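You operate a simulated robot arm through the tools that you are given. There is no shell and no other tool.

Carry out the task below with a simulated robot arm. There is one attempt and no reset: what you move stays moved.

## Task
Fit the blue lamp cassette, pin the drawer and reset the hour counter.
Fine: seat it in the nest, shut the drawer, move the lock pin from its rest into the lug, only then mains on; the other cassette stays on the shelf.
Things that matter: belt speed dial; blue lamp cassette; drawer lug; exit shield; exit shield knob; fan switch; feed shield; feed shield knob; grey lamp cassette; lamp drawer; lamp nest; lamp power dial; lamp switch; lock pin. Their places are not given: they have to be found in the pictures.

Only the result counts: the job must be done as asked and must still hold three seconds after the hand-in. Knocking over, shifting, dropping, spilling or breaking anything else fails it.

## Robot
A 7-joint arm with a two-finger parallel gripper, fixed in place. Base frame: the origin is at the foot of the arm, x ahead of it, y to its left, z up. Units: mm, rad, N and s.
Its first joint turns from -2.601 to 2.601 rad. Payload 3.43 kg.
Tool frame: the origin (TCP) lies between the finger pads and is the grasp point; the fingertips stand 30 mm ahead of it; z points along the fingers, y is the line along which they close. Largest opening 94 mm; finger width 28, thickness 10; the body of the gripper, 50 by 96 mm, starts 55 mm behind the TCP.
Orientation is that of the tool frame in the base frame, as a unit quaternion [x, y, z, w]. With the fingers straight down and closing along the base's y, the tool's x points along the base's -x, its y along +y and its z along -z.

## Interface
- The arm moves only by the tool drive_tool. Its argument "series" is a list of rows, each an object of numbers (a shift or turn left out is 0, a gripper value left out holds the last): "hand": the opening, from 0 (shut) to 1 (fully open); "dx", "dy", "dz": the shift along the tool's x, y, z in cm; "wx", "wy", "wz": the turn, a rotation vector about the tool's x, y, z in rad. In form: [{"hand": .., "dx": .., "dy": .., "dz": .., "wx": .., "wy": .., "wz": ..}, ...]. A call has 1 to 20 rows; each row shifts and turns the commanded pose from where the row before left it, along the tool's axes as they then stand. Rows are played at 5 a second. More than 50 mm and 0.15 rad between two rows, or a gripper value outside its range, and nothing of the call is played. A pose out of reach is approached as far as the arm can. The call stops where the force on the tool passes 90 N (or 10 N more than at its start, if that is more) or the arm is blocked; 0.2 s more then pass. Each finger travels about 45 mm/s and halts on what it meets, pressing with about 37 N; the grip force reading is that of the motor and also rises with nothing between the fingers. The clock runs only during rows and for 0.2 s after the last one: add rows that do not move to give the fingers time. It gives the time, the measured TCP pose, the force on the tool (base axes), the opening and the grip force at its end, in the units of the frame above (readings bear some noise), with the torque about the TCP (base axes, N m) and any sound that the robot's microphone picked up.
- Cameras (640 x 400 px; columns grow to the right, rows downward): "scene" is fixed at [51, 499.2, 1511.1]; the picture's right is [0.95, -0.30, 0.00], its down [-0.22, -0.69, -0.69] and it looks along [0.21, 0.65, -0.73] (base axes); focal length 214 px, centre (320, 200). "wrist" rides on the gripper at [76, 14, -103] in the tool frame; the picture's right is [-0.18, 0.98, 0.00], its down [-0.75, -0.14, -0.64] and it looks along [-0.63, -0.12, 0.77] (tool axes); focal length 243 px, centre (320, 200).
- grab_frame(camera): a new picture of that camera. The clock stands still meanwhile.
- point_at(camera, pixels): for up to 12 pixels [column, row] of the newest picture of that camera ("zoom" is the newest enlarged one), the place [x, y, z] in the base frame of the surface seen there, good to about 2 mm. The clock stands still meanwhile.
- inspect(camera, box): a new picture of the part [left, top, right, bottom] of that camera's present view, enlarged. The clock stands still meanwhile.
- job_done(): hands the job in; it is judged then, once.

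Leave the gripper open and the arm clear of the work at the hand-in unless told otherwise.

The tools are called after "Emit:" as name(argument=value, ...) on one line, values as JSON. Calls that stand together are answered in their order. drive_tool: Moves the arm, as the interface text tells. Its arguments: {"type":"object","properties":{"series":{"type":"array","items":{"type":"object","properties":{"hand":{"type":"number"},"dx":{"type":"number"},"dy":{"type":"number"},"dz":{"type":"number"},"wx":{"type":"number"},"wy":{"type":"number"},"wz":{"type":"number"}}}}},"required":["series"]} The other tools are called the same way: grab_frame (camera) takes a picture; point_at (camera, pixels) gives the place of the surface under pixels of a picture; inspect (camera, box) takes an enlarged picture of a part of a camera's view; job_done () hands the job in.

At the start:

```text
time: 0.0
eef_pos: [662.1, 733.7, 1240.4]
tool_rot: [0.0, 1.0, 0.001, -0.001]
wrist_force: [0.0, -0.6, 0.2]
torque: [0.01, 0.0, -0.01]
grip_width: 94.1
grasp_force: 0.1
```

scene: 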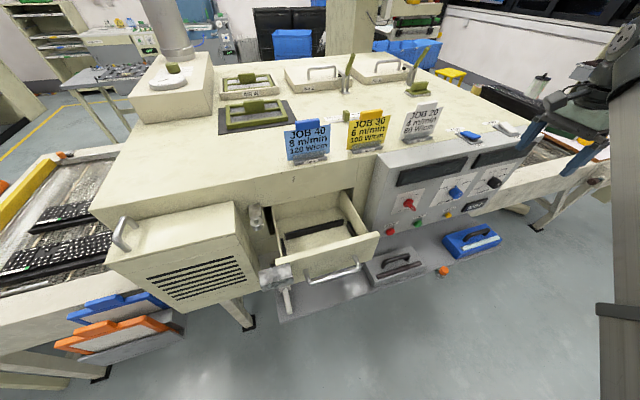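
wrist: 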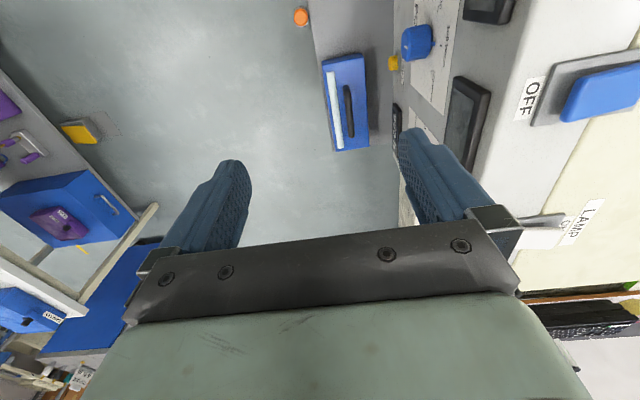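

The scene shows a UV machine with an open drawer at about (320,240), a blue cassette on the shelf at about (472,240), a grey one at (395,265), and dials and switches on the panel. I'll enlarge these parts first.

Emit:
inspect(camera="scene", box=[230, 170, 390, 320])

Emit:
inspect(camera="scene", box=[360, 110, 540, 290])

Emit:
inspect(camera="scene", box=[200, 40, 460, 180])

```text
2.67 times, centred on (310, 245) of scene
```

zoom: 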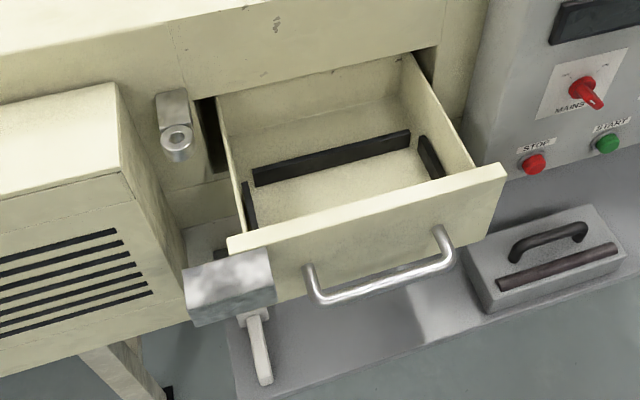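

```text
2.22 times, centred on (450, 200) of scene
```

zoom: 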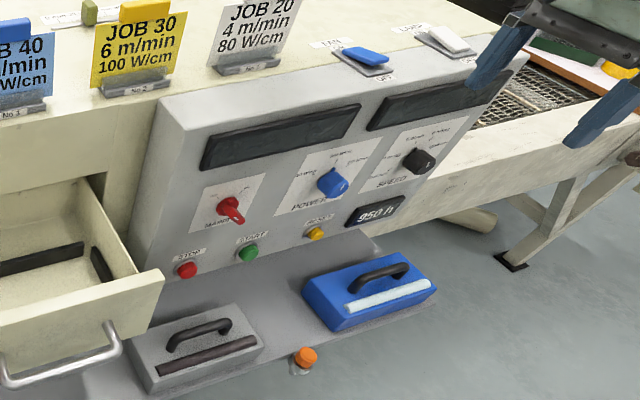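

```text
2.46 times, centred on (330, 110) of scene
```

zoom: 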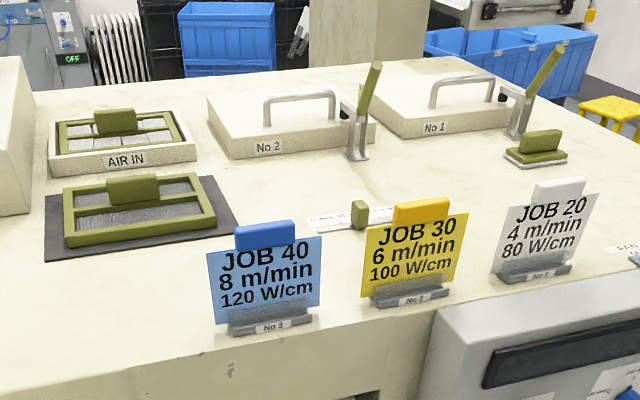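

Next I want 3D positions of the main items. I'll start with the cassettes, pin and drawer in the scene picture.

Emit:
grab_frame(camera="scene")

Emit:
point_at(camera="scene", pixels=[[472, 240], [395, 262], [443, 268], [443, 274], [320, 225], [335, 273], [259, 220], [272, 272], [408, 203], [450, 214], [478, 205], [420, 285]])

Emit:
inspect(camera="scene", box=[240, 195, 300, 245])

Emit:
inspect(camera="scene", box=[240, 250, 320, 320])

Emit:
inspect(camera="scene", box=[420, 215, 510, 285])

Emit:
inspect(camera="scene", box=[370, 160, 510, 240])

```text
taken
```

scene: 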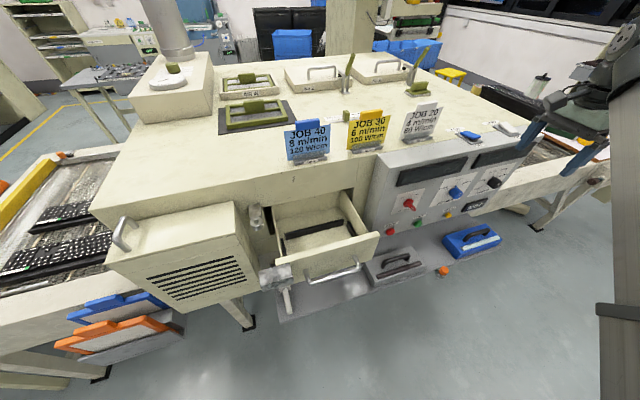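

```text
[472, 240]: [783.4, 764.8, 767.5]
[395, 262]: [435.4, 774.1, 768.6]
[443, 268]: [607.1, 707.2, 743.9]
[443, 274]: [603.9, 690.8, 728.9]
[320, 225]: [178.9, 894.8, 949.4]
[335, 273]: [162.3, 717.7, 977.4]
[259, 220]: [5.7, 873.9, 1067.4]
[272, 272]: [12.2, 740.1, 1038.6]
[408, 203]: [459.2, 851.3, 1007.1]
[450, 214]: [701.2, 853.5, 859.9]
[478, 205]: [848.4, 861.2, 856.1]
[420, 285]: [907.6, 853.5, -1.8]
```

```text
8.00 times, centred on (270, 220) of scene
```

zoom: 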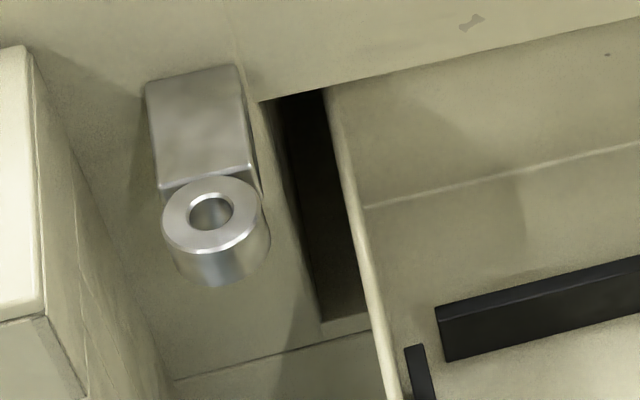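

```text
5.71 times, centred on (280, 285) of scene
```

zoom: 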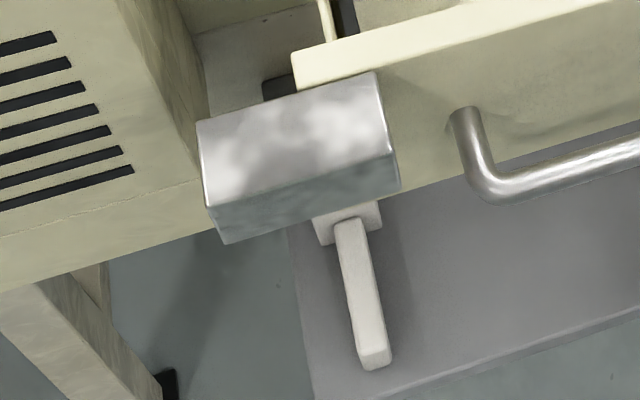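

```text
5.71 times, centred on (465, 250) of scene
```

zoom: 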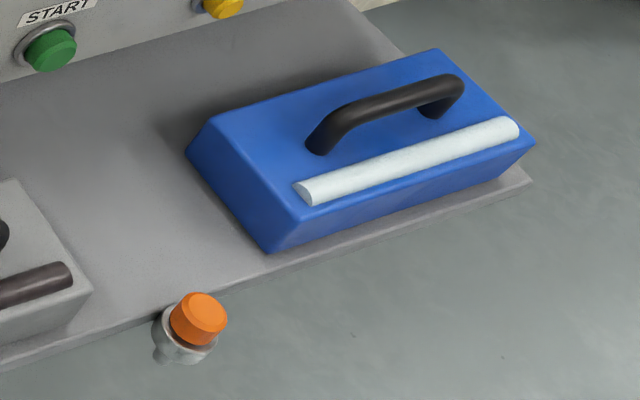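

```text
4.57 times, centred on (440, 200) of scene
```

zoom: 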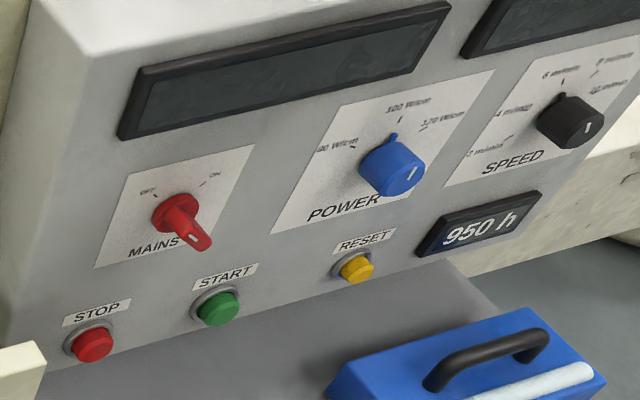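

The blue cassette sits on the lower shelf with a handle running along x, and the orange pin sits in a cup in front of the shelf. I'll measure details on an enlarged view.

Emit:
inspect(camera="scene", box=[420, 215, 510, 285])

Emit:
point_at(camera="zoom", pixels=[[317, 150], [340, 113], [400, 92], [450, 80], [430, 105], [190, 150], [270, 215], [435, 50], [533, 142], [200, 310], [165, 345], [270, 250]])

Emit:
inspect(camera="scene", box=[230, 170, 390, 320])

Emit:
point_at(camera="zoom", pixels=[[233, 248], [500, 172], [215, 97], [402, 56], [248, 160], [330, 165], [260, 175], [408, 138], [440, 178], [425, 143], [243, 185], [330, 210]])

Emit:
point_at(camera="zoom", pixels=[[310, 268], [318, 300], [380, 290], [440, 232], [455, 262], [190, 270], [265, 250], [275, 300], [245, 318], [268, 378], [177, 137], [170, 100]])

```text
5.71 times, centred on (465, 250) of scene
```

zoom: 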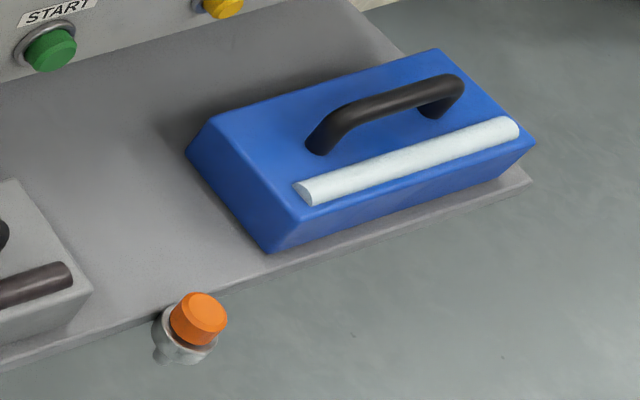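

```text
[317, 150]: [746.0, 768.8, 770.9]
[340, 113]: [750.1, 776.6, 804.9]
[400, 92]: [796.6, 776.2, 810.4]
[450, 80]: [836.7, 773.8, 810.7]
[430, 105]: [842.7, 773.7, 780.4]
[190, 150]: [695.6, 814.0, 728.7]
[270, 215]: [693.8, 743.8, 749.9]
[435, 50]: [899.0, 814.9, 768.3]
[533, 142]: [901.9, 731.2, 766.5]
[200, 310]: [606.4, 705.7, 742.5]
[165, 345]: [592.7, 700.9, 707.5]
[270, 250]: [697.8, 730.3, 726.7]
```

```text
2.67 times, centred on (310, 245) of scene
```

zoom: 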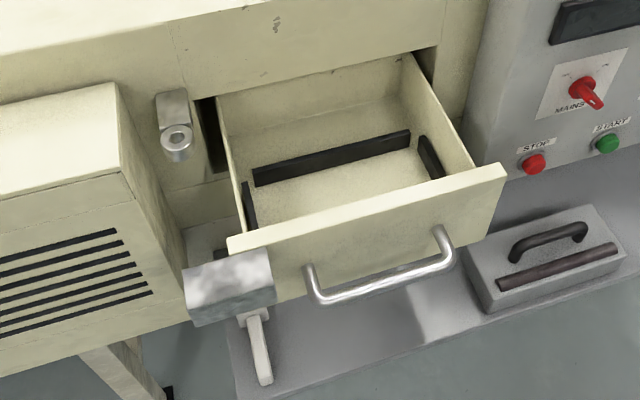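

```text
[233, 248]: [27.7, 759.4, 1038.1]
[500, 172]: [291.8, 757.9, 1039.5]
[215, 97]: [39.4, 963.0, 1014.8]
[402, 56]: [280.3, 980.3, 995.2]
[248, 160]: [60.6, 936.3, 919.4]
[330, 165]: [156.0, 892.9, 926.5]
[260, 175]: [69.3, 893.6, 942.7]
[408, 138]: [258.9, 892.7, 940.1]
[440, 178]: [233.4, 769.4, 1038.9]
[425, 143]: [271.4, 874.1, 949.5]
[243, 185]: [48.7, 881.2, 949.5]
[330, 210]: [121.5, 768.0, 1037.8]
```

```text
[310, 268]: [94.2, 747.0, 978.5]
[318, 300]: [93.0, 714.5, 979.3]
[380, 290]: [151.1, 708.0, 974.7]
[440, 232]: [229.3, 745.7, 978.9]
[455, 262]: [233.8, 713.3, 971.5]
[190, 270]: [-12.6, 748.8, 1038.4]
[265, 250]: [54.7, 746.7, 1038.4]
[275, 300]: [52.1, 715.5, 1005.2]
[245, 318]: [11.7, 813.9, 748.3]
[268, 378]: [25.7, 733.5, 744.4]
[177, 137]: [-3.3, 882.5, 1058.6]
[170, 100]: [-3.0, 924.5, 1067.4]
```

The nest is in the drawer: floor z≈918, back rail y≈893. Before moving the arm I'll check the heights of the machine top and the job cards.

Emit:
grab_frame(camera="scene")

Emit:
point_at(camera="scene", pixels=[[200, 180], [300, 180], [306, 125], [365, 115], [420, 108], [469, 134], [505, 128], [380, 165], [350, 60], [130, 240], [230, 210], [250, 260]])

Emit:
point_at(camera="scene", pixels=[[118, 222], [320, 310], [350, 290], [380, 290], [440, 260], [300, 320], [390, 230], [418, 222], [490, 184], [405, 195], [455, 190], [474, 206]])

```text
taken
```

scene: 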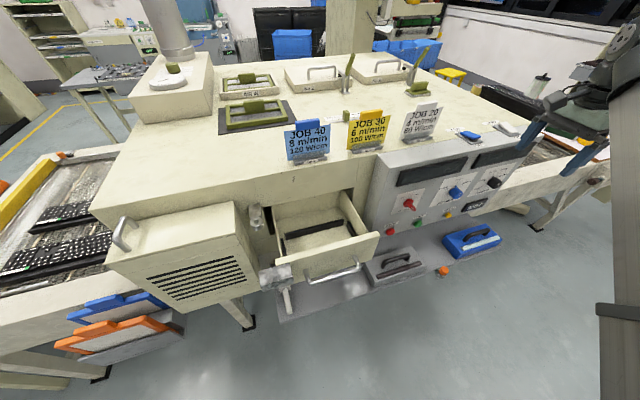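

```text
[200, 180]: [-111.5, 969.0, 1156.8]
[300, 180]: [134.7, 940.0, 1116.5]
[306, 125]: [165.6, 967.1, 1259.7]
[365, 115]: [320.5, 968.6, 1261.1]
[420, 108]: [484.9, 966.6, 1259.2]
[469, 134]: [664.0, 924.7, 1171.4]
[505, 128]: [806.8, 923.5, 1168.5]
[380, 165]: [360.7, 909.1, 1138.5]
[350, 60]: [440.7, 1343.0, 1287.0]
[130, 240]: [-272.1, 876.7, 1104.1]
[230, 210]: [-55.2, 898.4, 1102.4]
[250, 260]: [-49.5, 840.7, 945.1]
```

```text
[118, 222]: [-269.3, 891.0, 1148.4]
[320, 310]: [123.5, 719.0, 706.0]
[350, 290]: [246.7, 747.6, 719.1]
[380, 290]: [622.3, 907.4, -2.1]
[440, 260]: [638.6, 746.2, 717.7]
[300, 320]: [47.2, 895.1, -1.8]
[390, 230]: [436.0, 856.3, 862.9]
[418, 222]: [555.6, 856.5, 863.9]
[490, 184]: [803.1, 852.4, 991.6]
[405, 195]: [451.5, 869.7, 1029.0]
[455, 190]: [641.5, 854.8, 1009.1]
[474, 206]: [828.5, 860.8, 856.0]
```

The front area up to z≈1260 is clear. I'll lift the arm and move it left to view the drawer from above with the wrist camera.

Emit:
drive_tool(series=[{"dx": 0, "dy": 0, "dz": -4.5, "hand": 1}, {"dz": -4.5}, {"dx": 4.5, "dy": 0.53}, {"dx": 4.5, "dy": 0.53}, {"dx": 4.5, "dy": 0.53}, {"dx": 4.5, "dy": 0.53}, {"dx": 4.5, "dy": 0.53}, {"dx": 4.5, "dy": 0.53}, {"dx": 4.5, "dy": 0.53}, {"dx": 4.5, "dy": 0.53}, {"dx": 4.5, "dy": 0.53}, {"dx": 4.5, "dy": 0.53}, {"dx": 4.5, "dy": 0.53}, {"dx": 4.5, "dy": 0.53}, {"dx": 4.5, "dy": 0.53}, {"dx": 4.5, "dy": 0.53}, {"dx": 4.5, "dy": 0.53}, {"dx": 4.5, "dy": 0.53}, {"dx": 4.5, "dy": 0.53}, {"dx": 4.5, "dy": 0.53}])

Emit:
grab_frame(camera="wrist")

Emit:
grab_frame(camera="scene")

```text
time: 4.2
eef_pos: [-119.2, 880.3, 1214.9]
tool_rot: [0.001, 1.0, 0.001, 0.0]
wrist_force: [0.6, -0.7, -1.1]
torque: [0.01, 0.02, 0.02]
grip_width: 94.1
grasp_force: 0.2
out of reach, approached as far as the arm can: row 1, 2, 3, 4, 5, 6, 7, 8, 9, 10, 11, 13
```

```text
taken
```

wrist: 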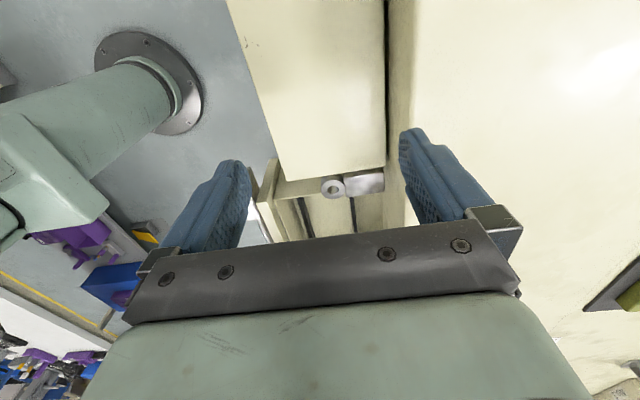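

```text
taken
```

scene: 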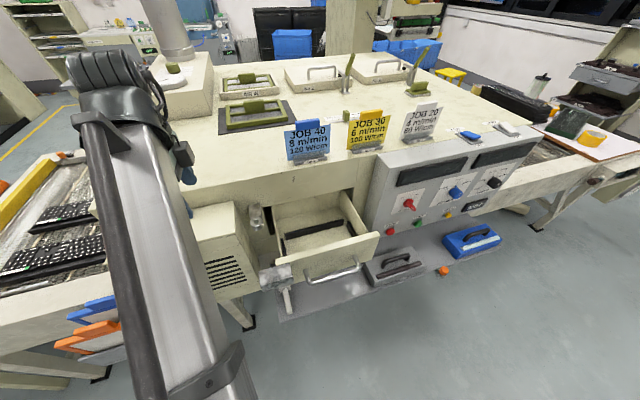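

The lug is visible at (335,187) but the gripper hides the drawer. I'll move right, toward the operator's side, and tilt so the camera looks more steeply down.

Emit:
drive_tool(series=[{"dx": -4, "dy": -2}, {"dx": -4, "dy": -2}, {"dx": -4, "dy": -2}, {"dx": -4, "dy": -2}, {"wy": 0.12}, {"wy": 0.12}, {"wy": 0.12}])

Emit:
grab_frame(camera="wrist")

```text
time: 5.8
eef_pos: [42.6, 808.5, 1192.7]
tool_rot: [-0.001, 0.984, 0.0, -0.18]
wrist_force: [0.1, 0.5, -0.1]
torque: [0.01, 0.01, 0.01]
grip_width: 94.0
grasp_force: 0.0
out of reach, approached as far as the arm can: row 2, 3, 4
```

```text
taken
```

wrist: 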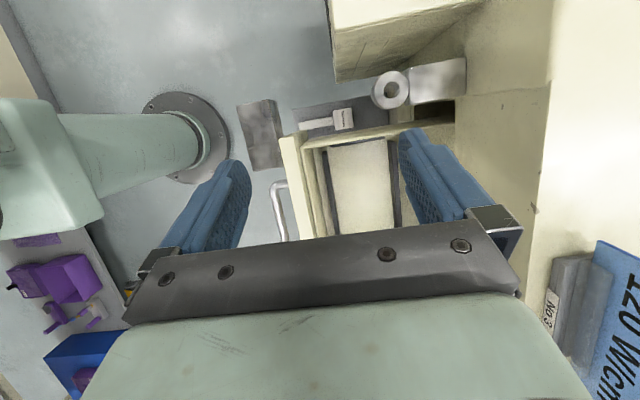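

Now the nest is visible from above, at columns 325–400, rows 135–240. I'll enlarge and measure.

Emit:
inspect(camera="wrist", box=[230, 50, 480, 250])

Emit:
point_at(camera="zoom", pixels=[[250, 250], [230, 270], [252, 235], [405, 225], [425, 300], [320, 250], [407, 102], [435, 70], [500, 80], [290, 180], [180, 190], [70, 200]])

```text
2.00 times, centred on (355, 150) of wrist
```

zoom: 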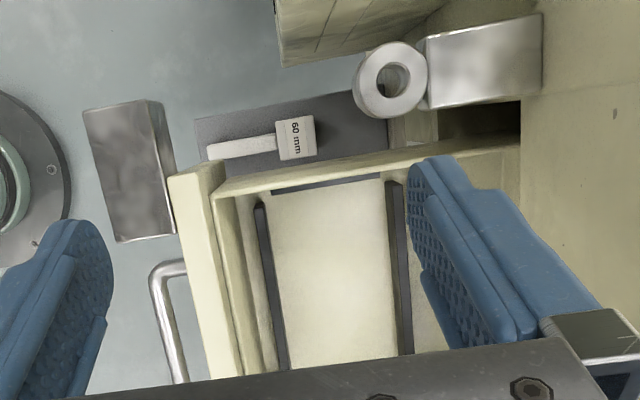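

```text
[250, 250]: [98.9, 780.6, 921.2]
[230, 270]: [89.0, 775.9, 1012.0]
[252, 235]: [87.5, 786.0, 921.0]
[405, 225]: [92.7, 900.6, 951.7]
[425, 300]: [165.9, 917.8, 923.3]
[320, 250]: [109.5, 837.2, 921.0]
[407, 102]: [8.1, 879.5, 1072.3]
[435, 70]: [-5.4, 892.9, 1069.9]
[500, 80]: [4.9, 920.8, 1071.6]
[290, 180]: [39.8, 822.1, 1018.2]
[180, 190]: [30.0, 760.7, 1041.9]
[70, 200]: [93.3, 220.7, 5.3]
```

The nest is framed by dark rails. I'll zoom in further to measure the inner edges of the rails and the lug hole.

Emit:
inspect(camera="wrist", box=[310, 130, 400, 240])

Emit:
point_at(camera="zoom", pixels=[[180, 150], [200, 150], [215, 150], [235, 300], [215, 300], [245, 300], [400, 150], [430, 150], [445, 150], [435, 300], [300, 62], [300, 75]])

Emit:
inspect(camera="wrist", box=[340, 50, 440, 130])

```text
3.64 times, centred on (355, 185) of wrist
```

zoom: 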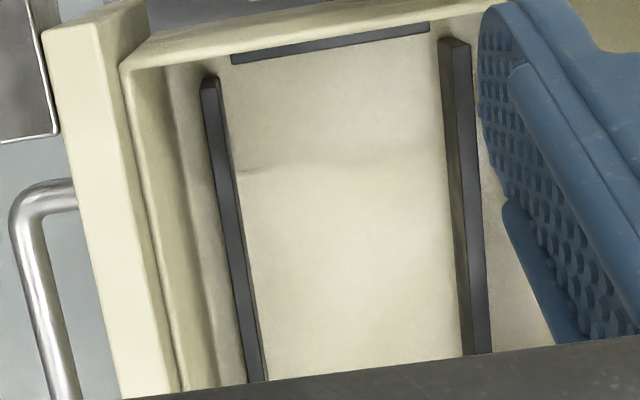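

```text
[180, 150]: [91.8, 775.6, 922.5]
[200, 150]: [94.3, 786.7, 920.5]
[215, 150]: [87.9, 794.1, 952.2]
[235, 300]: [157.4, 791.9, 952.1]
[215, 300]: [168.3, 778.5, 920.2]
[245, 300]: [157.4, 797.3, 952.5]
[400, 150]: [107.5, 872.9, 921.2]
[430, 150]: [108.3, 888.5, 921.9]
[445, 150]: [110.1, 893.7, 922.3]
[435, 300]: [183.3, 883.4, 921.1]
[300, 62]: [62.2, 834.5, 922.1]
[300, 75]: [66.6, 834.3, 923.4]
```

```text
5.00 times, centred on (390, 90) of wrist
```

zoom: 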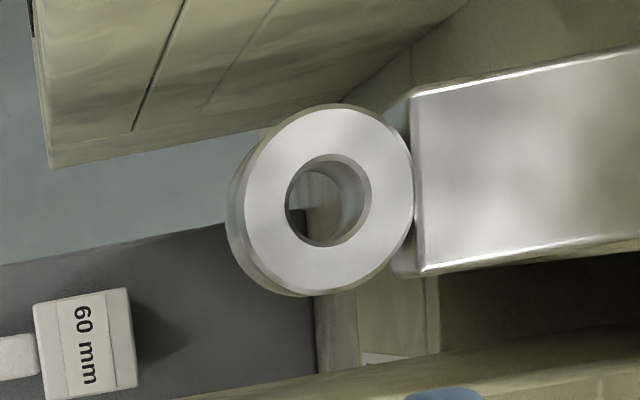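

The nest's inner span is about y 799–893 with the floor at z 921. Now I'll measure the knobs and buttons on the panel so I can plan clearances at the cassette pick.

Emit:
point_at(camera="zoom", pixels=[[270, 200], [395, 200], [325, 122], [325, 275], [230, 210], [330, 110], [310, 180], [420, 110], [420, 270]])

Emit:
inspect(camera="scene", box=[370, 160, 530, 260])

Emit:
point_at(camera="zoom", pixels=[[500, 105], [515, 110], [355, 145], [340, 125], [345, 150], [172, 208], [150, 175], [80, 300], [190, 270], [310, 235], [410, 200], [250, 200]])

```text
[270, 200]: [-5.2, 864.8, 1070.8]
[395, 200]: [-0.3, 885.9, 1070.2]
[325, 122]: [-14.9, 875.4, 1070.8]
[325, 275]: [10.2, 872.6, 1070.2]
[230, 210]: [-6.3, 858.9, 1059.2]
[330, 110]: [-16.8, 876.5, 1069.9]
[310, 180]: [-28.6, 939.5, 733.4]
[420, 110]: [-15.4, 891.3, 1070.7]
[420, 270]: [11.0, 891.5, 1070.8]
```

```text
4.00 times, centred on (450, 210) of scene
```

zoom: 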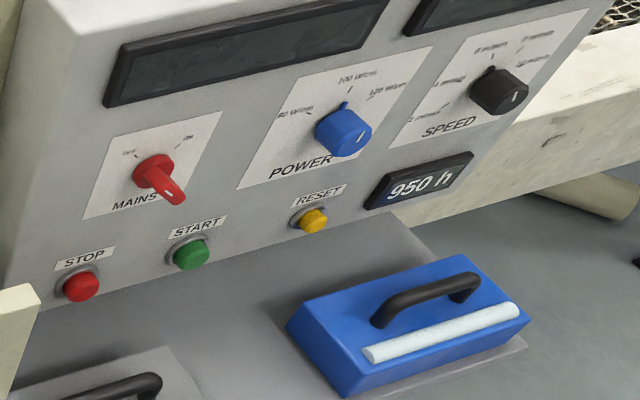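

```text
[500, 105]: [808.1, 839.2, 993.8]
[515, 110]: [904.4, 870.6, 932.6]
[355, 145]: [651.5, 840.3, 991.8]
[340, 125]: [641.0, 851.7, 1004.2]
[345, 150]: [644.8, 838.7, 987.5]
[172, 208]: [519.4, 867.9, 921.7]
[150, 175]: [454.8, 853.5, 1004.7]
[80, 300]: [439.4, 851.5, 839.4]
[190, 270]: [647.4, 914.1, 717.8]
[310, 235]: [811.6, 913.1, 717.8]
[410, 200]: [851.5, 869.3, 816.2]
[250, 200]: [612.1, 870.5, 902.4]
```

The lug hole centre is about (-2.6, 874.5) with its top at z 1070. The knobs protrude to y≈838. Next I'll undo the tilt and move right, to where the wrist camera can see the blue cassette and pin.

Emit:
drive_tool(series=[{"wy": -0.12, "dy": -1.5}, {"wy": -0.12, "dy": -1.5}, {"wy": -0.12, "dy": -1}, {"dx": -4.3, "dz": 1.0}, {"dx": -4.3, "dz": 1.0}, {"dx": -4.3, "dz": 1.0}, {"dx": -4.3, "dz": 1.0}, {"dx": -4.3, "dz": 1.0}, {"dx": -4.3, "dz": 1.0}, {"dx": -4.3, "dz": 1.0}, {"dx": -4.3, "dz": 1.0}, {"dx": -4.3, "dz": 1.0}, {"dx": -4.3, "dz": 1.0}, {"dx": -4.3, "dz": 1.0}, {"dx": -4.3, "dz": 1.0}])

Emit:
grab_frame(camera="wrist")

```text
time: 9.0
eef_pos: [556.3, 777.3, 1054.4]
tool_rot: [0.0, 1.0, 0.0, 0.0]
wrist_force: [-0.2, 0.3, 0.4]
torque: [0.0, -0.01, 0.01]
grip_width: 93.8
grasp_force: 0.1
out of reach, approached as far as the arm can: row 2, 3
```

```text
taken
```

wrist: 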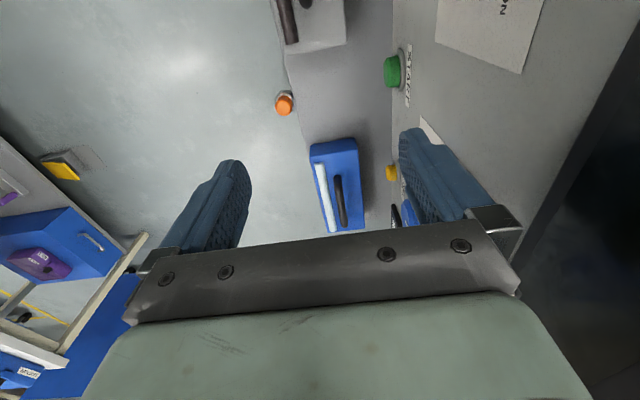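

The blue cassette is at (337,185) and the orange pin at (285,104). I'll enlarge both and measure.

Emit:
inspect(camera="wrist", box=[290, 130, 400, 235])

Emit:
point_at(camera="zoom", pixels=[[282, 285], [295, 285], [308, 285], [290, 240], [305, 240], [290, 340], [305, 350], [318, 350], [120, 80], [385, 60], [180, 380], [430, 360]])

Emit:
inspect(camera="wrist", box=[250, 70, 330, 130])

Emit:
point_at(camera="zoom", pixels=[[265, 250], [290, 250], [310, 250], [330, 250], [285, 220], [285, 290], [350, 250], [285, 190], [220, 250], [260, 340]])

```text
3.81 times, centred on (345, 182) of wrist
```

zoom: 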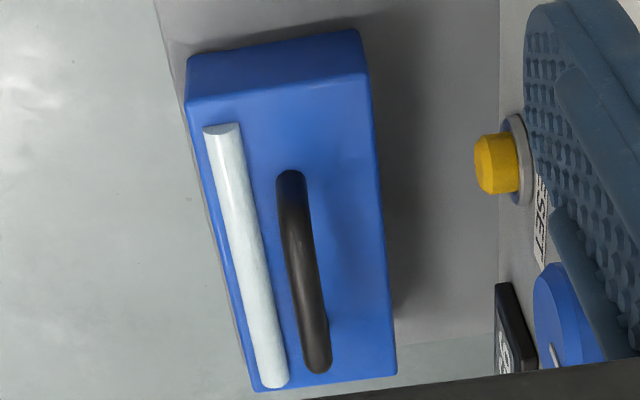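

```text
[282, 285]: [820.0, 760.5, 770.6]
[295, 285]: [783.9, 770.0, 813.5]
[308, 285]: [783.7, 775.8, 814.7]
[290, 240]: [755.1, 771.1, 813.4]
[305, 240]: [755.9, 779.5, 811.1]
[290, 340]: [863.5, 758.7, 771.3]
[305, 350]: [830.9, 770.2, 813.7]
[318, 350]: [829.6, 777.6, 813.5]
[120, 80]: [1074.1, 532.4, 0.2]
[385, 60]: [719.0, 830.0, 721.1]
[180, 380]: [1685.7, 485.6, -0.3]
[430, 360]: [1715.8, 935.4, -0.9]
```

```text
6.67 times, centred on (290, 100) of wrist
```

zoom: 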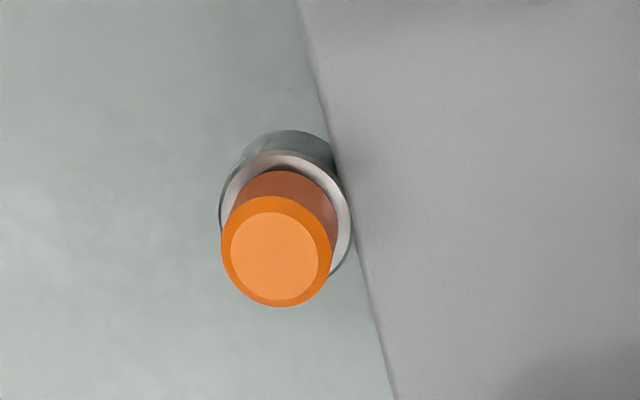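

```text
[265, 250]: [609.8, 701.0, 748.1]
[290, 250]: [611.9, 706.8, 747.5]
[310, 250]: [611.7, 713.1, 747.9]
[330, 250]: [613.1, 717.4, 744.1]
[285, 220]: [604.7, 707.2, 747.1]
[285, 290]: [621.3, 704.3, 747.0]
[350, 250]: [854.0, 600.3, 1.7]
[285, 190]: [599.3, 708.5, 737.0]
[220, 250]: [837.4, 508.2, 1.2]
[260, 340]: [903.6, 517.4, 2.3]
```

The handle bar centre is y≈774.5 with its top at z≈813. A tube lies beside it, so I'll check the tube's height before choosing the grip depth.

Emit:
inspect(camera="wrist", box=[290, 130, 400, 235])

Emit:
point_at(camera="zoom", pixels=[[240, 250], [250, 285], [262, 285], [240, 200], [255, 350], [275, 350], [350, 200], [300, 110], [210, 200], [500, 165], [490, 165], [560, 320]])

```text
3.81 times, centred on (345, 182) of wrist
```

zoom: 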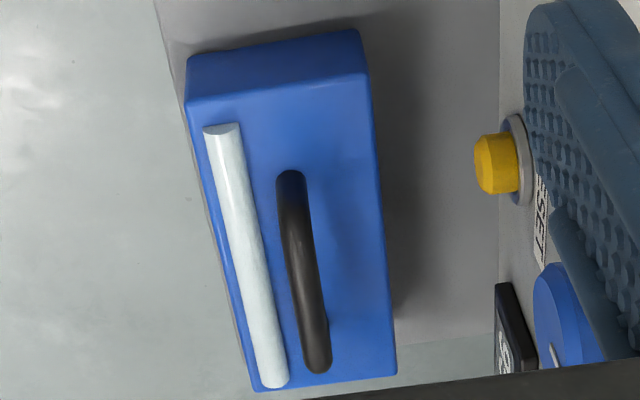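

```text
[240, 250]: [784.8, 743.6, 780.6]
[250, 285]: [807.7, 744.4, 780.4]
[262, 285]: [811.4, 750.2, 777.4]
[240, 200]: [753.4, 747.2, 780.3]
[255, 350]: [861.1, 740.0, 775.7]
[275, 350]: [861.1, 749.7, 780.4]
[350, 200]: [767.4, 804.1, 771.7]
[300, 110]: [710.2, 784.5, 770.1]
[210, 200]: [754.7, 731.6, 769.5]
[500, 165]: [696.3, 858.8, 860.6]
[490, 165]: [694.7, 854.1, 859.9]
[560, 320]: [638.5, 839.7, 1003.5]
```

The tube top is at z 780, so gripping with TCP z≈814 keeps the fingertips above it. I'll move over the handle centre (796, 774.5) with a 40 mm opening and come down most of the way.

Emit:
drive_tool(series=[{"hand": 0.43, "dx": -4.8, "dy": -0.28}, {"dx": -4.8}, {"dx": -4.8}, {"dx": -4.8}, {"dx": -4.75}, {"dz": 4}, {"dz": 4}, {"dz": 4}, {"dz": 4}, {"dz": 3.5}, {}])

Emit:
grab_frame(camera="wrist")

Emit:
inspect(camera="scene", box=[400, 130, 560, 270])

```text
time: 11.4
eef_pos: [797.9, 774.7, 859.9]
tool_rot: [0.0, 1.0, 0.0, 0.0]
wrist_force: [-0.5, 0.0, -0.1]
torque: [-0.01, 0.01, -0.01]
grip_width: 40.4
grasp_force: 0.1
```

```text
taken
```

wrist: 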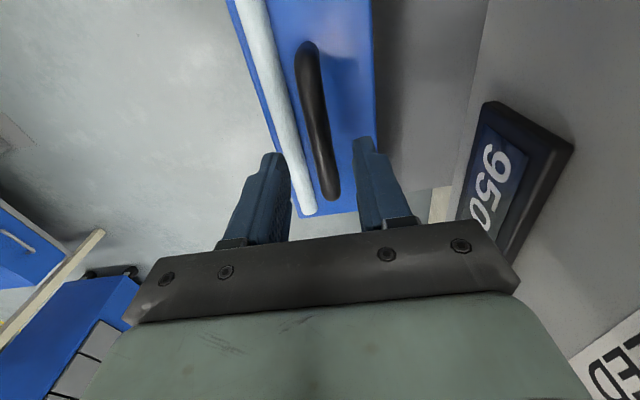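

```text
2.86 times, centred on (480, 200) of scene
```

zoom: 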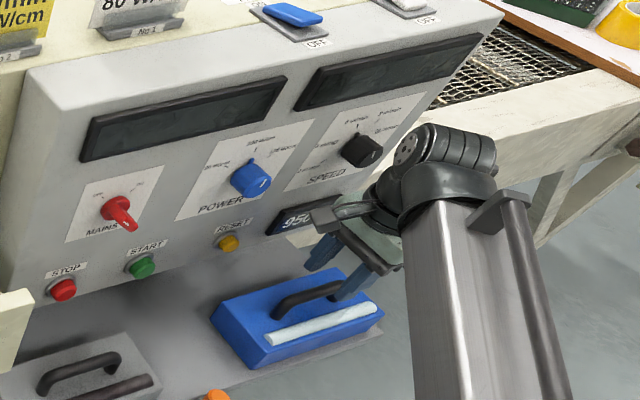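

The fingers straddle the bar. I'll come down the last 46 mm and close.

Emit:
drive_tool(series=[{"dz": 2.3}, {"dz": 2.2}, {}, {"hand": 0}, {}, {}, {}])

Emit:
grab_frame(camera="wrist")

```text
time: 13.0
eef_pos: [798.3, 774.4, 814.8]
tool_rot: [0.0, 1.0, 0.0, 0.0]
wrist_force: [-0.6, 3.1, 0.1]
torque: [0.03, -0.23, 0.1]
grip_width: 15.5
grasp_force: 37.3
```

```text
taken
```

wrist: 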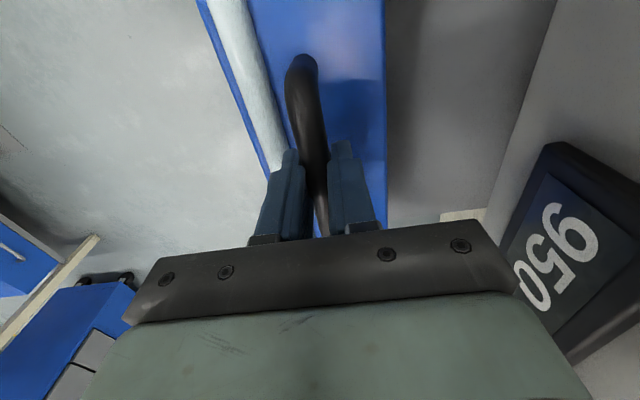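

I have a firm grip on the bar (15.5 mm). I'll lift, pull away from the panel knobs, and rise to about z 1160.

Emit:
drive_tool(series=[{"dz": -1}, {"dz": -2}, {"dz": -2, "dy": -1}, {"dz": -2.5, "dy": -1.5}, {"dz": -3, "dy": -1.5}, {"dz": -3}, {"dz": -3}, {"dz": -3}, {"dz": -3}, {"dz": -3}, {"dz": -3}, {"dz": -3}, {"dz": -2}, {}])

Emit:
grab_frame(camera="scene")

```text
time: 16.0
eef_pos: [796.2, 734.2, 1148.7]
tool_rot: [-0.001, 1.0, 0.001, 0.0]
wrist_force: [0.4, 0.3, -7.4]
torque: [0.0, 0.02, 0.03]
grip_width: 15.5
grasp_force: 37.8
```

```text
taken
```

scene: 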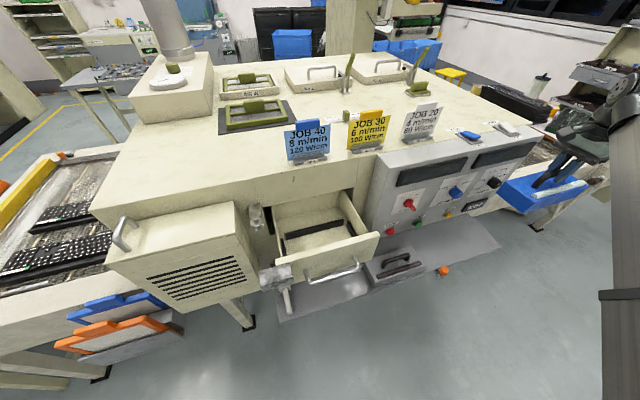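

The cassette is clear and weighs about 7.4 N. I'll carry it left to x≈160, ahead of the drawer, keeping this height.

Emit:
drive_tool(series=[{"dx": 2, "dz": -0.4}, {"dx": 4.2}, {"dx": 4.2}, {"dx": 4.2}, {"dx": 4.2}, {"dx": 4.2}, {"dx": 4.2}, {"dx": 4.2}, {"dx": 4.2}, {"dx": 4.2}, {"dx": 4.2}, {"dx": 4.2}, {"dx": 4.2}, {"dx": 4.2}, {"dx": 4.2}, {"dx": 2.8}, {"dx": 0}])

Emit:
grab_frame(camera="scene")

Emit:
grab_frame(camera="wrist")

```text
time: 19.6
eef_pos: [160.2, 735.2, 1151.3]
tool_rot: [0.0, 1.0, 0.002, 0.0]
wrist_force: [-0.4, 0.5, -8.8]
torque: [0.0, 0.02, 0.03]
grip_width: 15.6
grasp_force: 36.9
```

```text
taken
```

scene: 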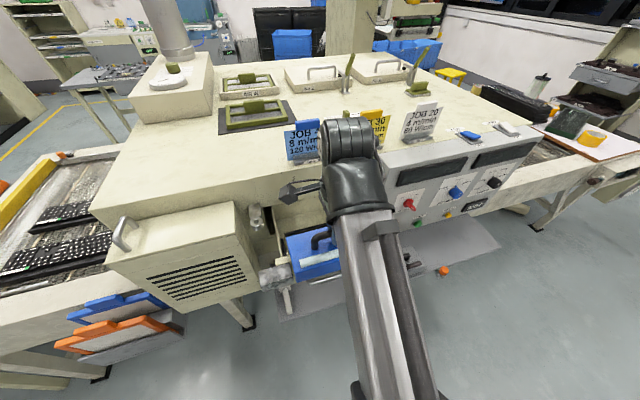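

```text
taken
```

wrist: 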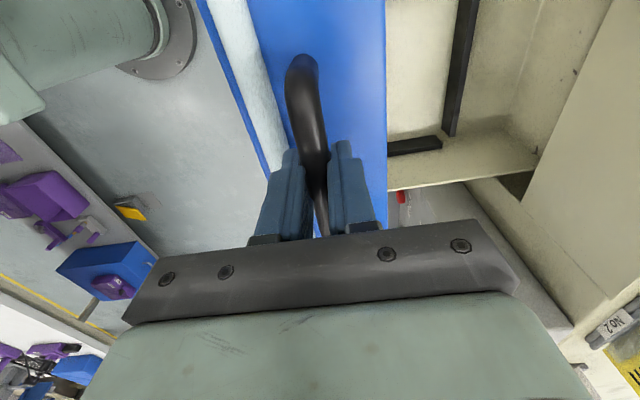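

I can see the right rail (415,145) and the back rail. I'll measure the nest's right end and the cassette's right end to align in x.

Emit:
inspect(camera="wrist", box=[340, 60, 500, 200])

Emit:
point_at(camera="zoom", pixels=[[260, 330], [260, 345], [300, 330], [300, 343], [300, 355], [370, 335], [380, 330], [420, 200], [440, 200], [460, 150], [100, 200], [175, 200]])

```text
2.86 times, centred on (420, 130) of wrist
```

zoom: 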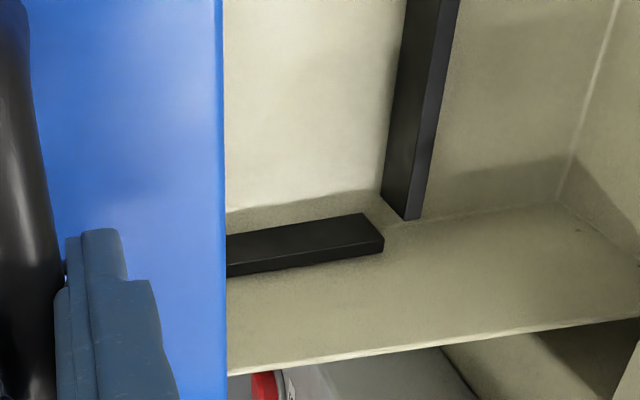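

```text
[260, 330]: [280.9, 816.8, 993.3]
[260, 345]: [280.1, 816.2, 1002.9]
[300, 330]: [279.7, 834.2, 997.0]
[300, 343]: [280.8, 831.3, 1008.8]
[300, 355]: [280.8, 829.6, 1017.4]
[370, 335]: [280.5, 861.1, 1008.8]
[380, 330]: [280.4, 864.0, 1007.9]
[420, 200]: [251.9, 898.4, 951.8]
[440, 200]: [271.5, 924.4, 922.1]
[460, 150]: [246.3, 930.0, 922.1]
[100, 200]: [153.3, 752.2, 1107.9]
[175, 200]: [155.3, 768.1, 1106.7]
```

Next, the top face of the right rail, at about (300,240) in the zoom, plus the back rail faces.

Emit:
point_at(camera="zoom", pixels=[[300, 222], [300, 232], [300, 240], [300, 250], [300, 262], [300, 215], [300, 205], [395, 120], [410, 120], [430, 120], [400, 180], [250, 100]])

```text
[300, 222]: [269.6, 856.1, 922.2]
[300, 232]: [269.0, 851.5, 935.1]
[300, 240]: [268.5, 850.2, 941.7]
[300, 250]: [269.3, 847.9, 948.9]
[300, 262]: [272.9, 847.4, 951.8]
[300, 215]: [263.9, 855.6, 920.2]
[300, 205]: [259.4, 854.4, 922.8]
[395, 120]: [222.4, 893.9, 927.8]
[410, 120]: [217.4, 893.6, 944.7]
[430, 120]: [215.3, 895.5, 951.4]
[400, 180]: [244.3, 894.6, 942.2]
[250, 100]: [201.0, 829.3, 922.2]
```

The nest's inner edges are right x=269 and back y=894, so the centre is about (160, 846.5). I'll move +y by 112 mm over the nest, then check.

Emit:
drive_tool(series=[{"dy": 2}, {"dy": 3}, {"dy": 3}, {"dy": 2.23}, {"dy": 1}, {}, {}])

Emit:
grab_frame(camera="scene")

Emit:
grab_frame(camera="wrist")

```text
time: 21.2
eef_pos: [160.2, 846.7, 1152.7]
tool_rot: [0.001, 1.0, 0.0, 0.0]
wrist_force: [-0.9, 0.3, -9.2]
torque: [0.01, 0.02, -0.01]
grip_width: 15.5
grasp_force: 36.6
```

```text
taken
```

scene: 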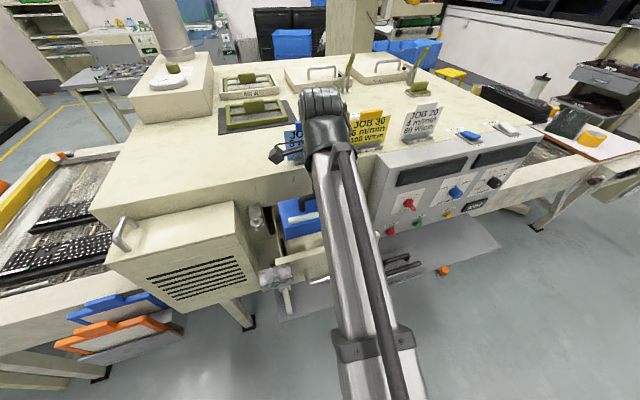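

```text
taken
```

wrist: 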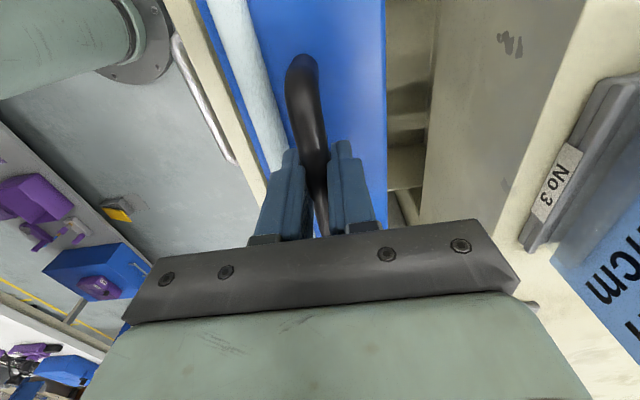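

The cassette is positioned over the nest. I'll come down to just above the rails (TCP about 1052), then slowly into the nest.

Emit:
drive_tool(series=[{"dz": 2}, {"dz": 2.5}, {"dz": 2.5}, {"dz": 2}, {"dz": 1}, {}])

Emit:
drive_tool(series=[{"dz": 0.5}, {"dz": 0.5}, {"dz": 0.5}, {"dz": 0.5}, {"dz": 0.5}, {}])

Emit:
grab_frame(camera="wrist")

Emit:
inspect(camera="scene", box=[230, 170, 390, 320])

```text
time: 22.6
eef_pos: [161.6, 847.4, 1055.3]
tool_rot: [0.0, 1.0, -0.001, 0.0]
wrist_force: [0.8, 0.6, -7.7]
torque: [-0.01, 0.01, 0.02]
grip_width: 15.8
grasp_force: 37.1
```

```text
time: 24.0
eef_pos: [160.8, 845.3, 1030.5]
tool_rot: [-0.001, 1.0, 0.002, 0.0]
wrist_force: [-6.4, 1.2, 35.8]
torque: [-0.12, -0.13, 0.12]
grip_width: 15.5
grasp_force: 36.8
```

```text
taken
```

wrist: 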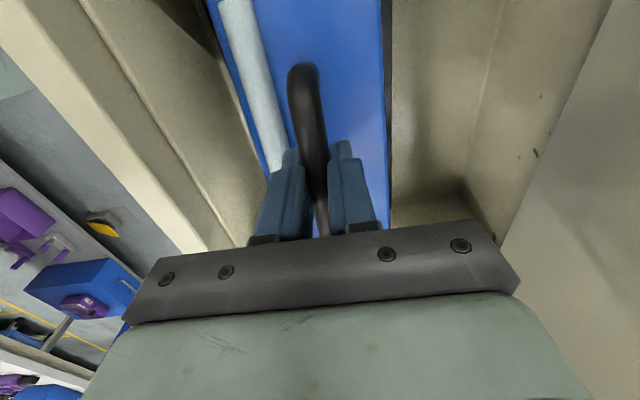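

```text
2.67 times, centred on (310, 245) of scene
```

zoom: 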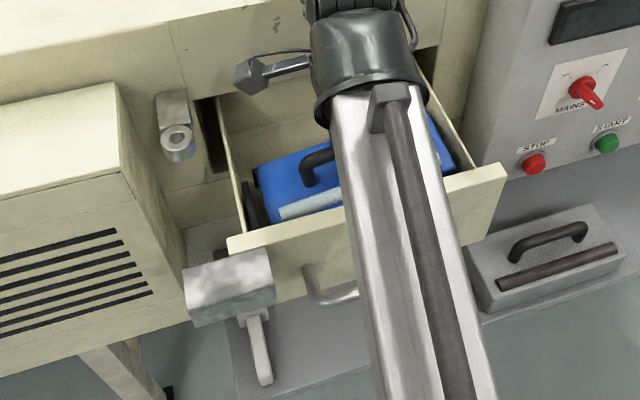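

I read 36 N upward at z 1030, higher than the expected 1017, so an edge is resting on a rail. I'll measure where, using the scene zoom around the left end.

Emit:
inspect(camera="scene", box=[280, 205, 350, 260])

Emit:
inspect(camera="wrist", box=[150, 0, 420, 180])

```text
7.27 times, centred on (315, 232) of scene
```

zoom: 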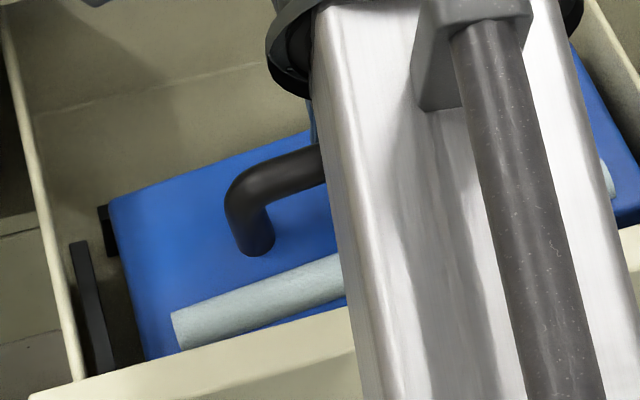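

```text
2.22 times, centred on (285, 90) of wrist
```

zoom: 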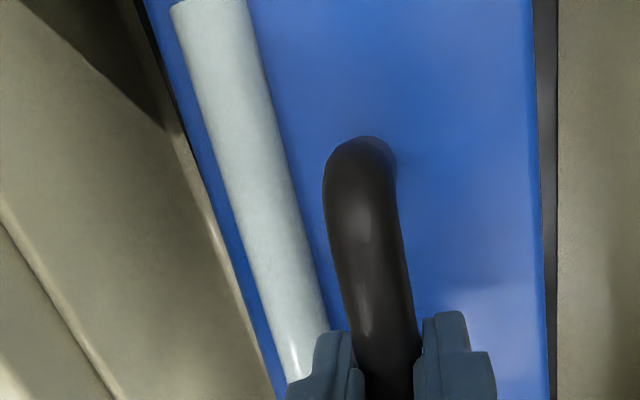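

Emit:
inspect(camera="scene", box=[280, 205, 350, 260])

Emit:
point_at(camera="zoom", pixels=[[85, 290], [95, 330], [75, 245], [100, 290], [115, 220], [130, 300], [140, 340], [113, 205], [120, 330], [150, 250], [600, 100], [600, 215]])

Emit:
inspect(camera="wrist", box=[200, 0, 420, 180])

Emit:
point_at(camera="zoom", pixels=[[435, 100], [410, 100], [424, 20], [440, 300], [420, 300], [100, 100], [120, 150], [60, 100], [85, 180], [70, 140], [300, 50], [445, 350]])

```text
7.27 times, centred on (315, 232) of scene
```

zoom: 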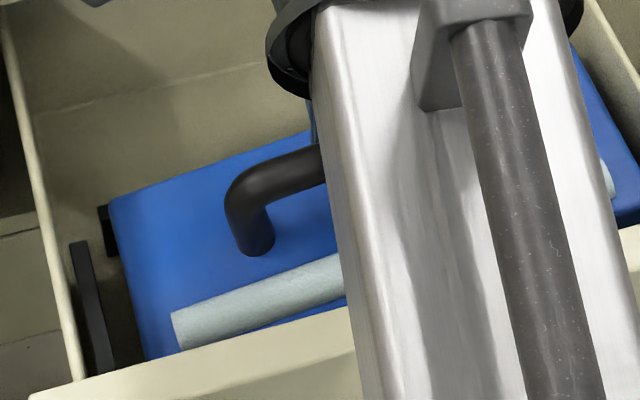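

```text
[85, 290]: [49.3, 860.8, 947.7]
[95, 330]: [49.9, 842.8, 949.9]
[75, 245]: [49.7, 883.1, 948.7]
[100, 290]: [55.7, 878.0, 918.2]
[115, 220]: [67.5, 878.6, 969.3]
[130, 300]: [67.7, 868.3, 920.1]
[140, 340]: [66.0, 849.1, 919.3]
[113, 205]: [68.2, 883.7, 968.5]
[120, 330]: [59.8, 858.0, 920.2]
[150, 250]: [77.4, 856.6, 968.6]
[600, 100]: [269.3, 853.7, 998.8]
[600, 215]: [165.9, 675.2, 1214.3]
```

```text
2.22 times, centred on (310, 90) of wrist
```

zoom: 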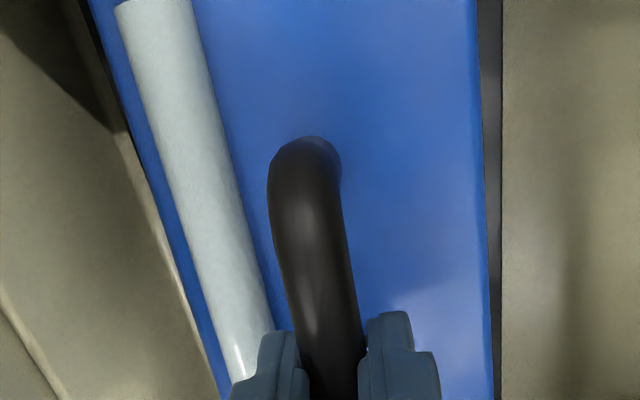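

```text
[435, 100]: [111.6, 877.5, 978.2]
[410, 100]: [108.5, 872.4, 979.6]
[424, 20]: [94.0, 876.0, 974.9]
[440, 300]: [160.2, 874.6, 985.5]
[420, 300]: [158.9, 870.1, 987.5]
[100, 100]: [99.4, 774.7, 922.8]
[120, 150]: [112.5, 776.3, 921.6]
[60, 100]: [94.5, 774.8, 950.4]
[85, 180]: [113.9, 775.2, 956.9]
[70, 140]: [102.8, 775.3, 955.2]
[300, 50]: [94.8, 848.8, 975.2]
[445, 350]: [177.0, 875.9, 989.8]
```

The cassette is tilted. Its left end is on the floor (top z 968) and its right end is on the right rail (top z 999). I'll lift it free and measure how it hangs.

Emit:
drive_tool(series=[{"dz": -1}, {"dz": -1.5}, {"dz": -1.5}, {"dz": -1}, {}])

Emit:
inspect(camera="scene", box=[270, 190, 370, 265])

Emit:
point_at(camera="zoom", pixels=[[130, 200], [150, 230], [180, 250], [120, 240], [125, 270], [220, 230], [240, 190], [470, 100], [500, 120], [480, 170], [510, 150], [150, 290]])

```text
time: 25.2
eef_pos: [161.0, 846.8, 1078.5]
tool_rot: [0.0, 1.0, 0.0, 0.0]
wrist_force: [-7.1, -1.0, -8.3]
torque: [-0.03, 0.71, -0.08]
grip_width: 15.8
grasp_force: 36.9
```

```text
5.33 times, centred on (320, 228) of scene
```

zoom: 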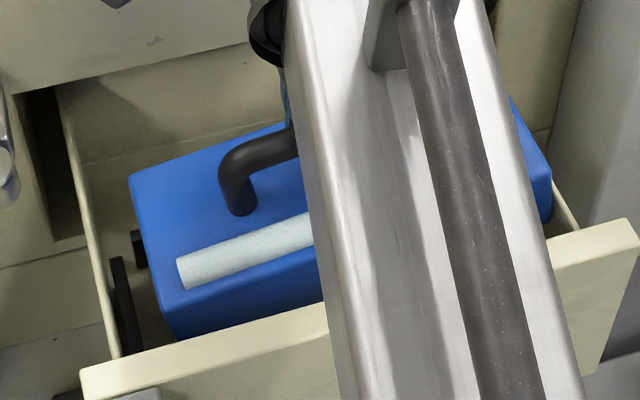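

```text
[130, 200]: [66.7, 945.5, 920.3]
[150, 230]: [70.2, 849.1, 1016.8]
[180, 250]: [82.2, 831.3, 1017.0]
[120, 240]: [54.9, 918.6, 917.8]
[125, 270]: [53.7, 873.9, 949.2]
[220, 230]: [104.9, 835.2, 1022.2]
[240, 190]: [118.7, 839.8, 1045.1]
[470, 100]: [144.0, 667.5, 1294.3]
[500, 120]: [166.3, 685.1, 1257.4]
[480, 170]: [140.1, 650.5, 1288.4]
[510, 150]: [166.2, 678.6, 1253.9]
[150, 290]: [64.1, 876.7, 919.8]
```

There is still about 7 N sideways, so the tilted right end is rubbing the drawer wall. I'll shift 10 mm left and lift clear.

Emit:
drive_tool(series=[{"dx": 0.5}, {"dx": 0.5, "dz": -0.5}, {"dz": -2}, {"dz": -2}, {"dz": -2}, {}])

Emit:
inspect(camera="scene", box=[270, 170, 370, 265])

Emit:
grab_frame(camera="wrist")

```text
time: 26.6
eef_pos: [150.7, 846.9, 1143.3]
tool_rot: [0.0, 1.0, 0.0, 0.0]
wrist_force: [0.0, 0.9, -7.5]
torque: [0.03, 0.05, 0.01]
grip_width: 15.6
grasp_force: 37.0
```

```text
4.21 times, centred on (320, 218) of scene
```

zoom: 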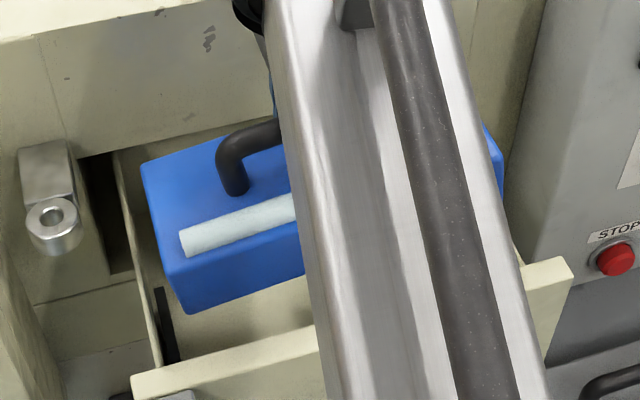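

```text
taken
```

wrist: 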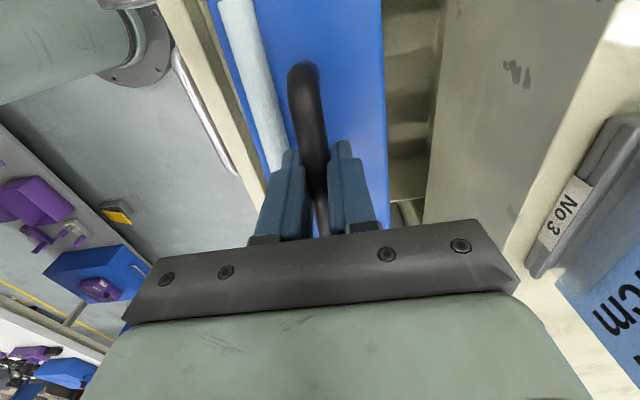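

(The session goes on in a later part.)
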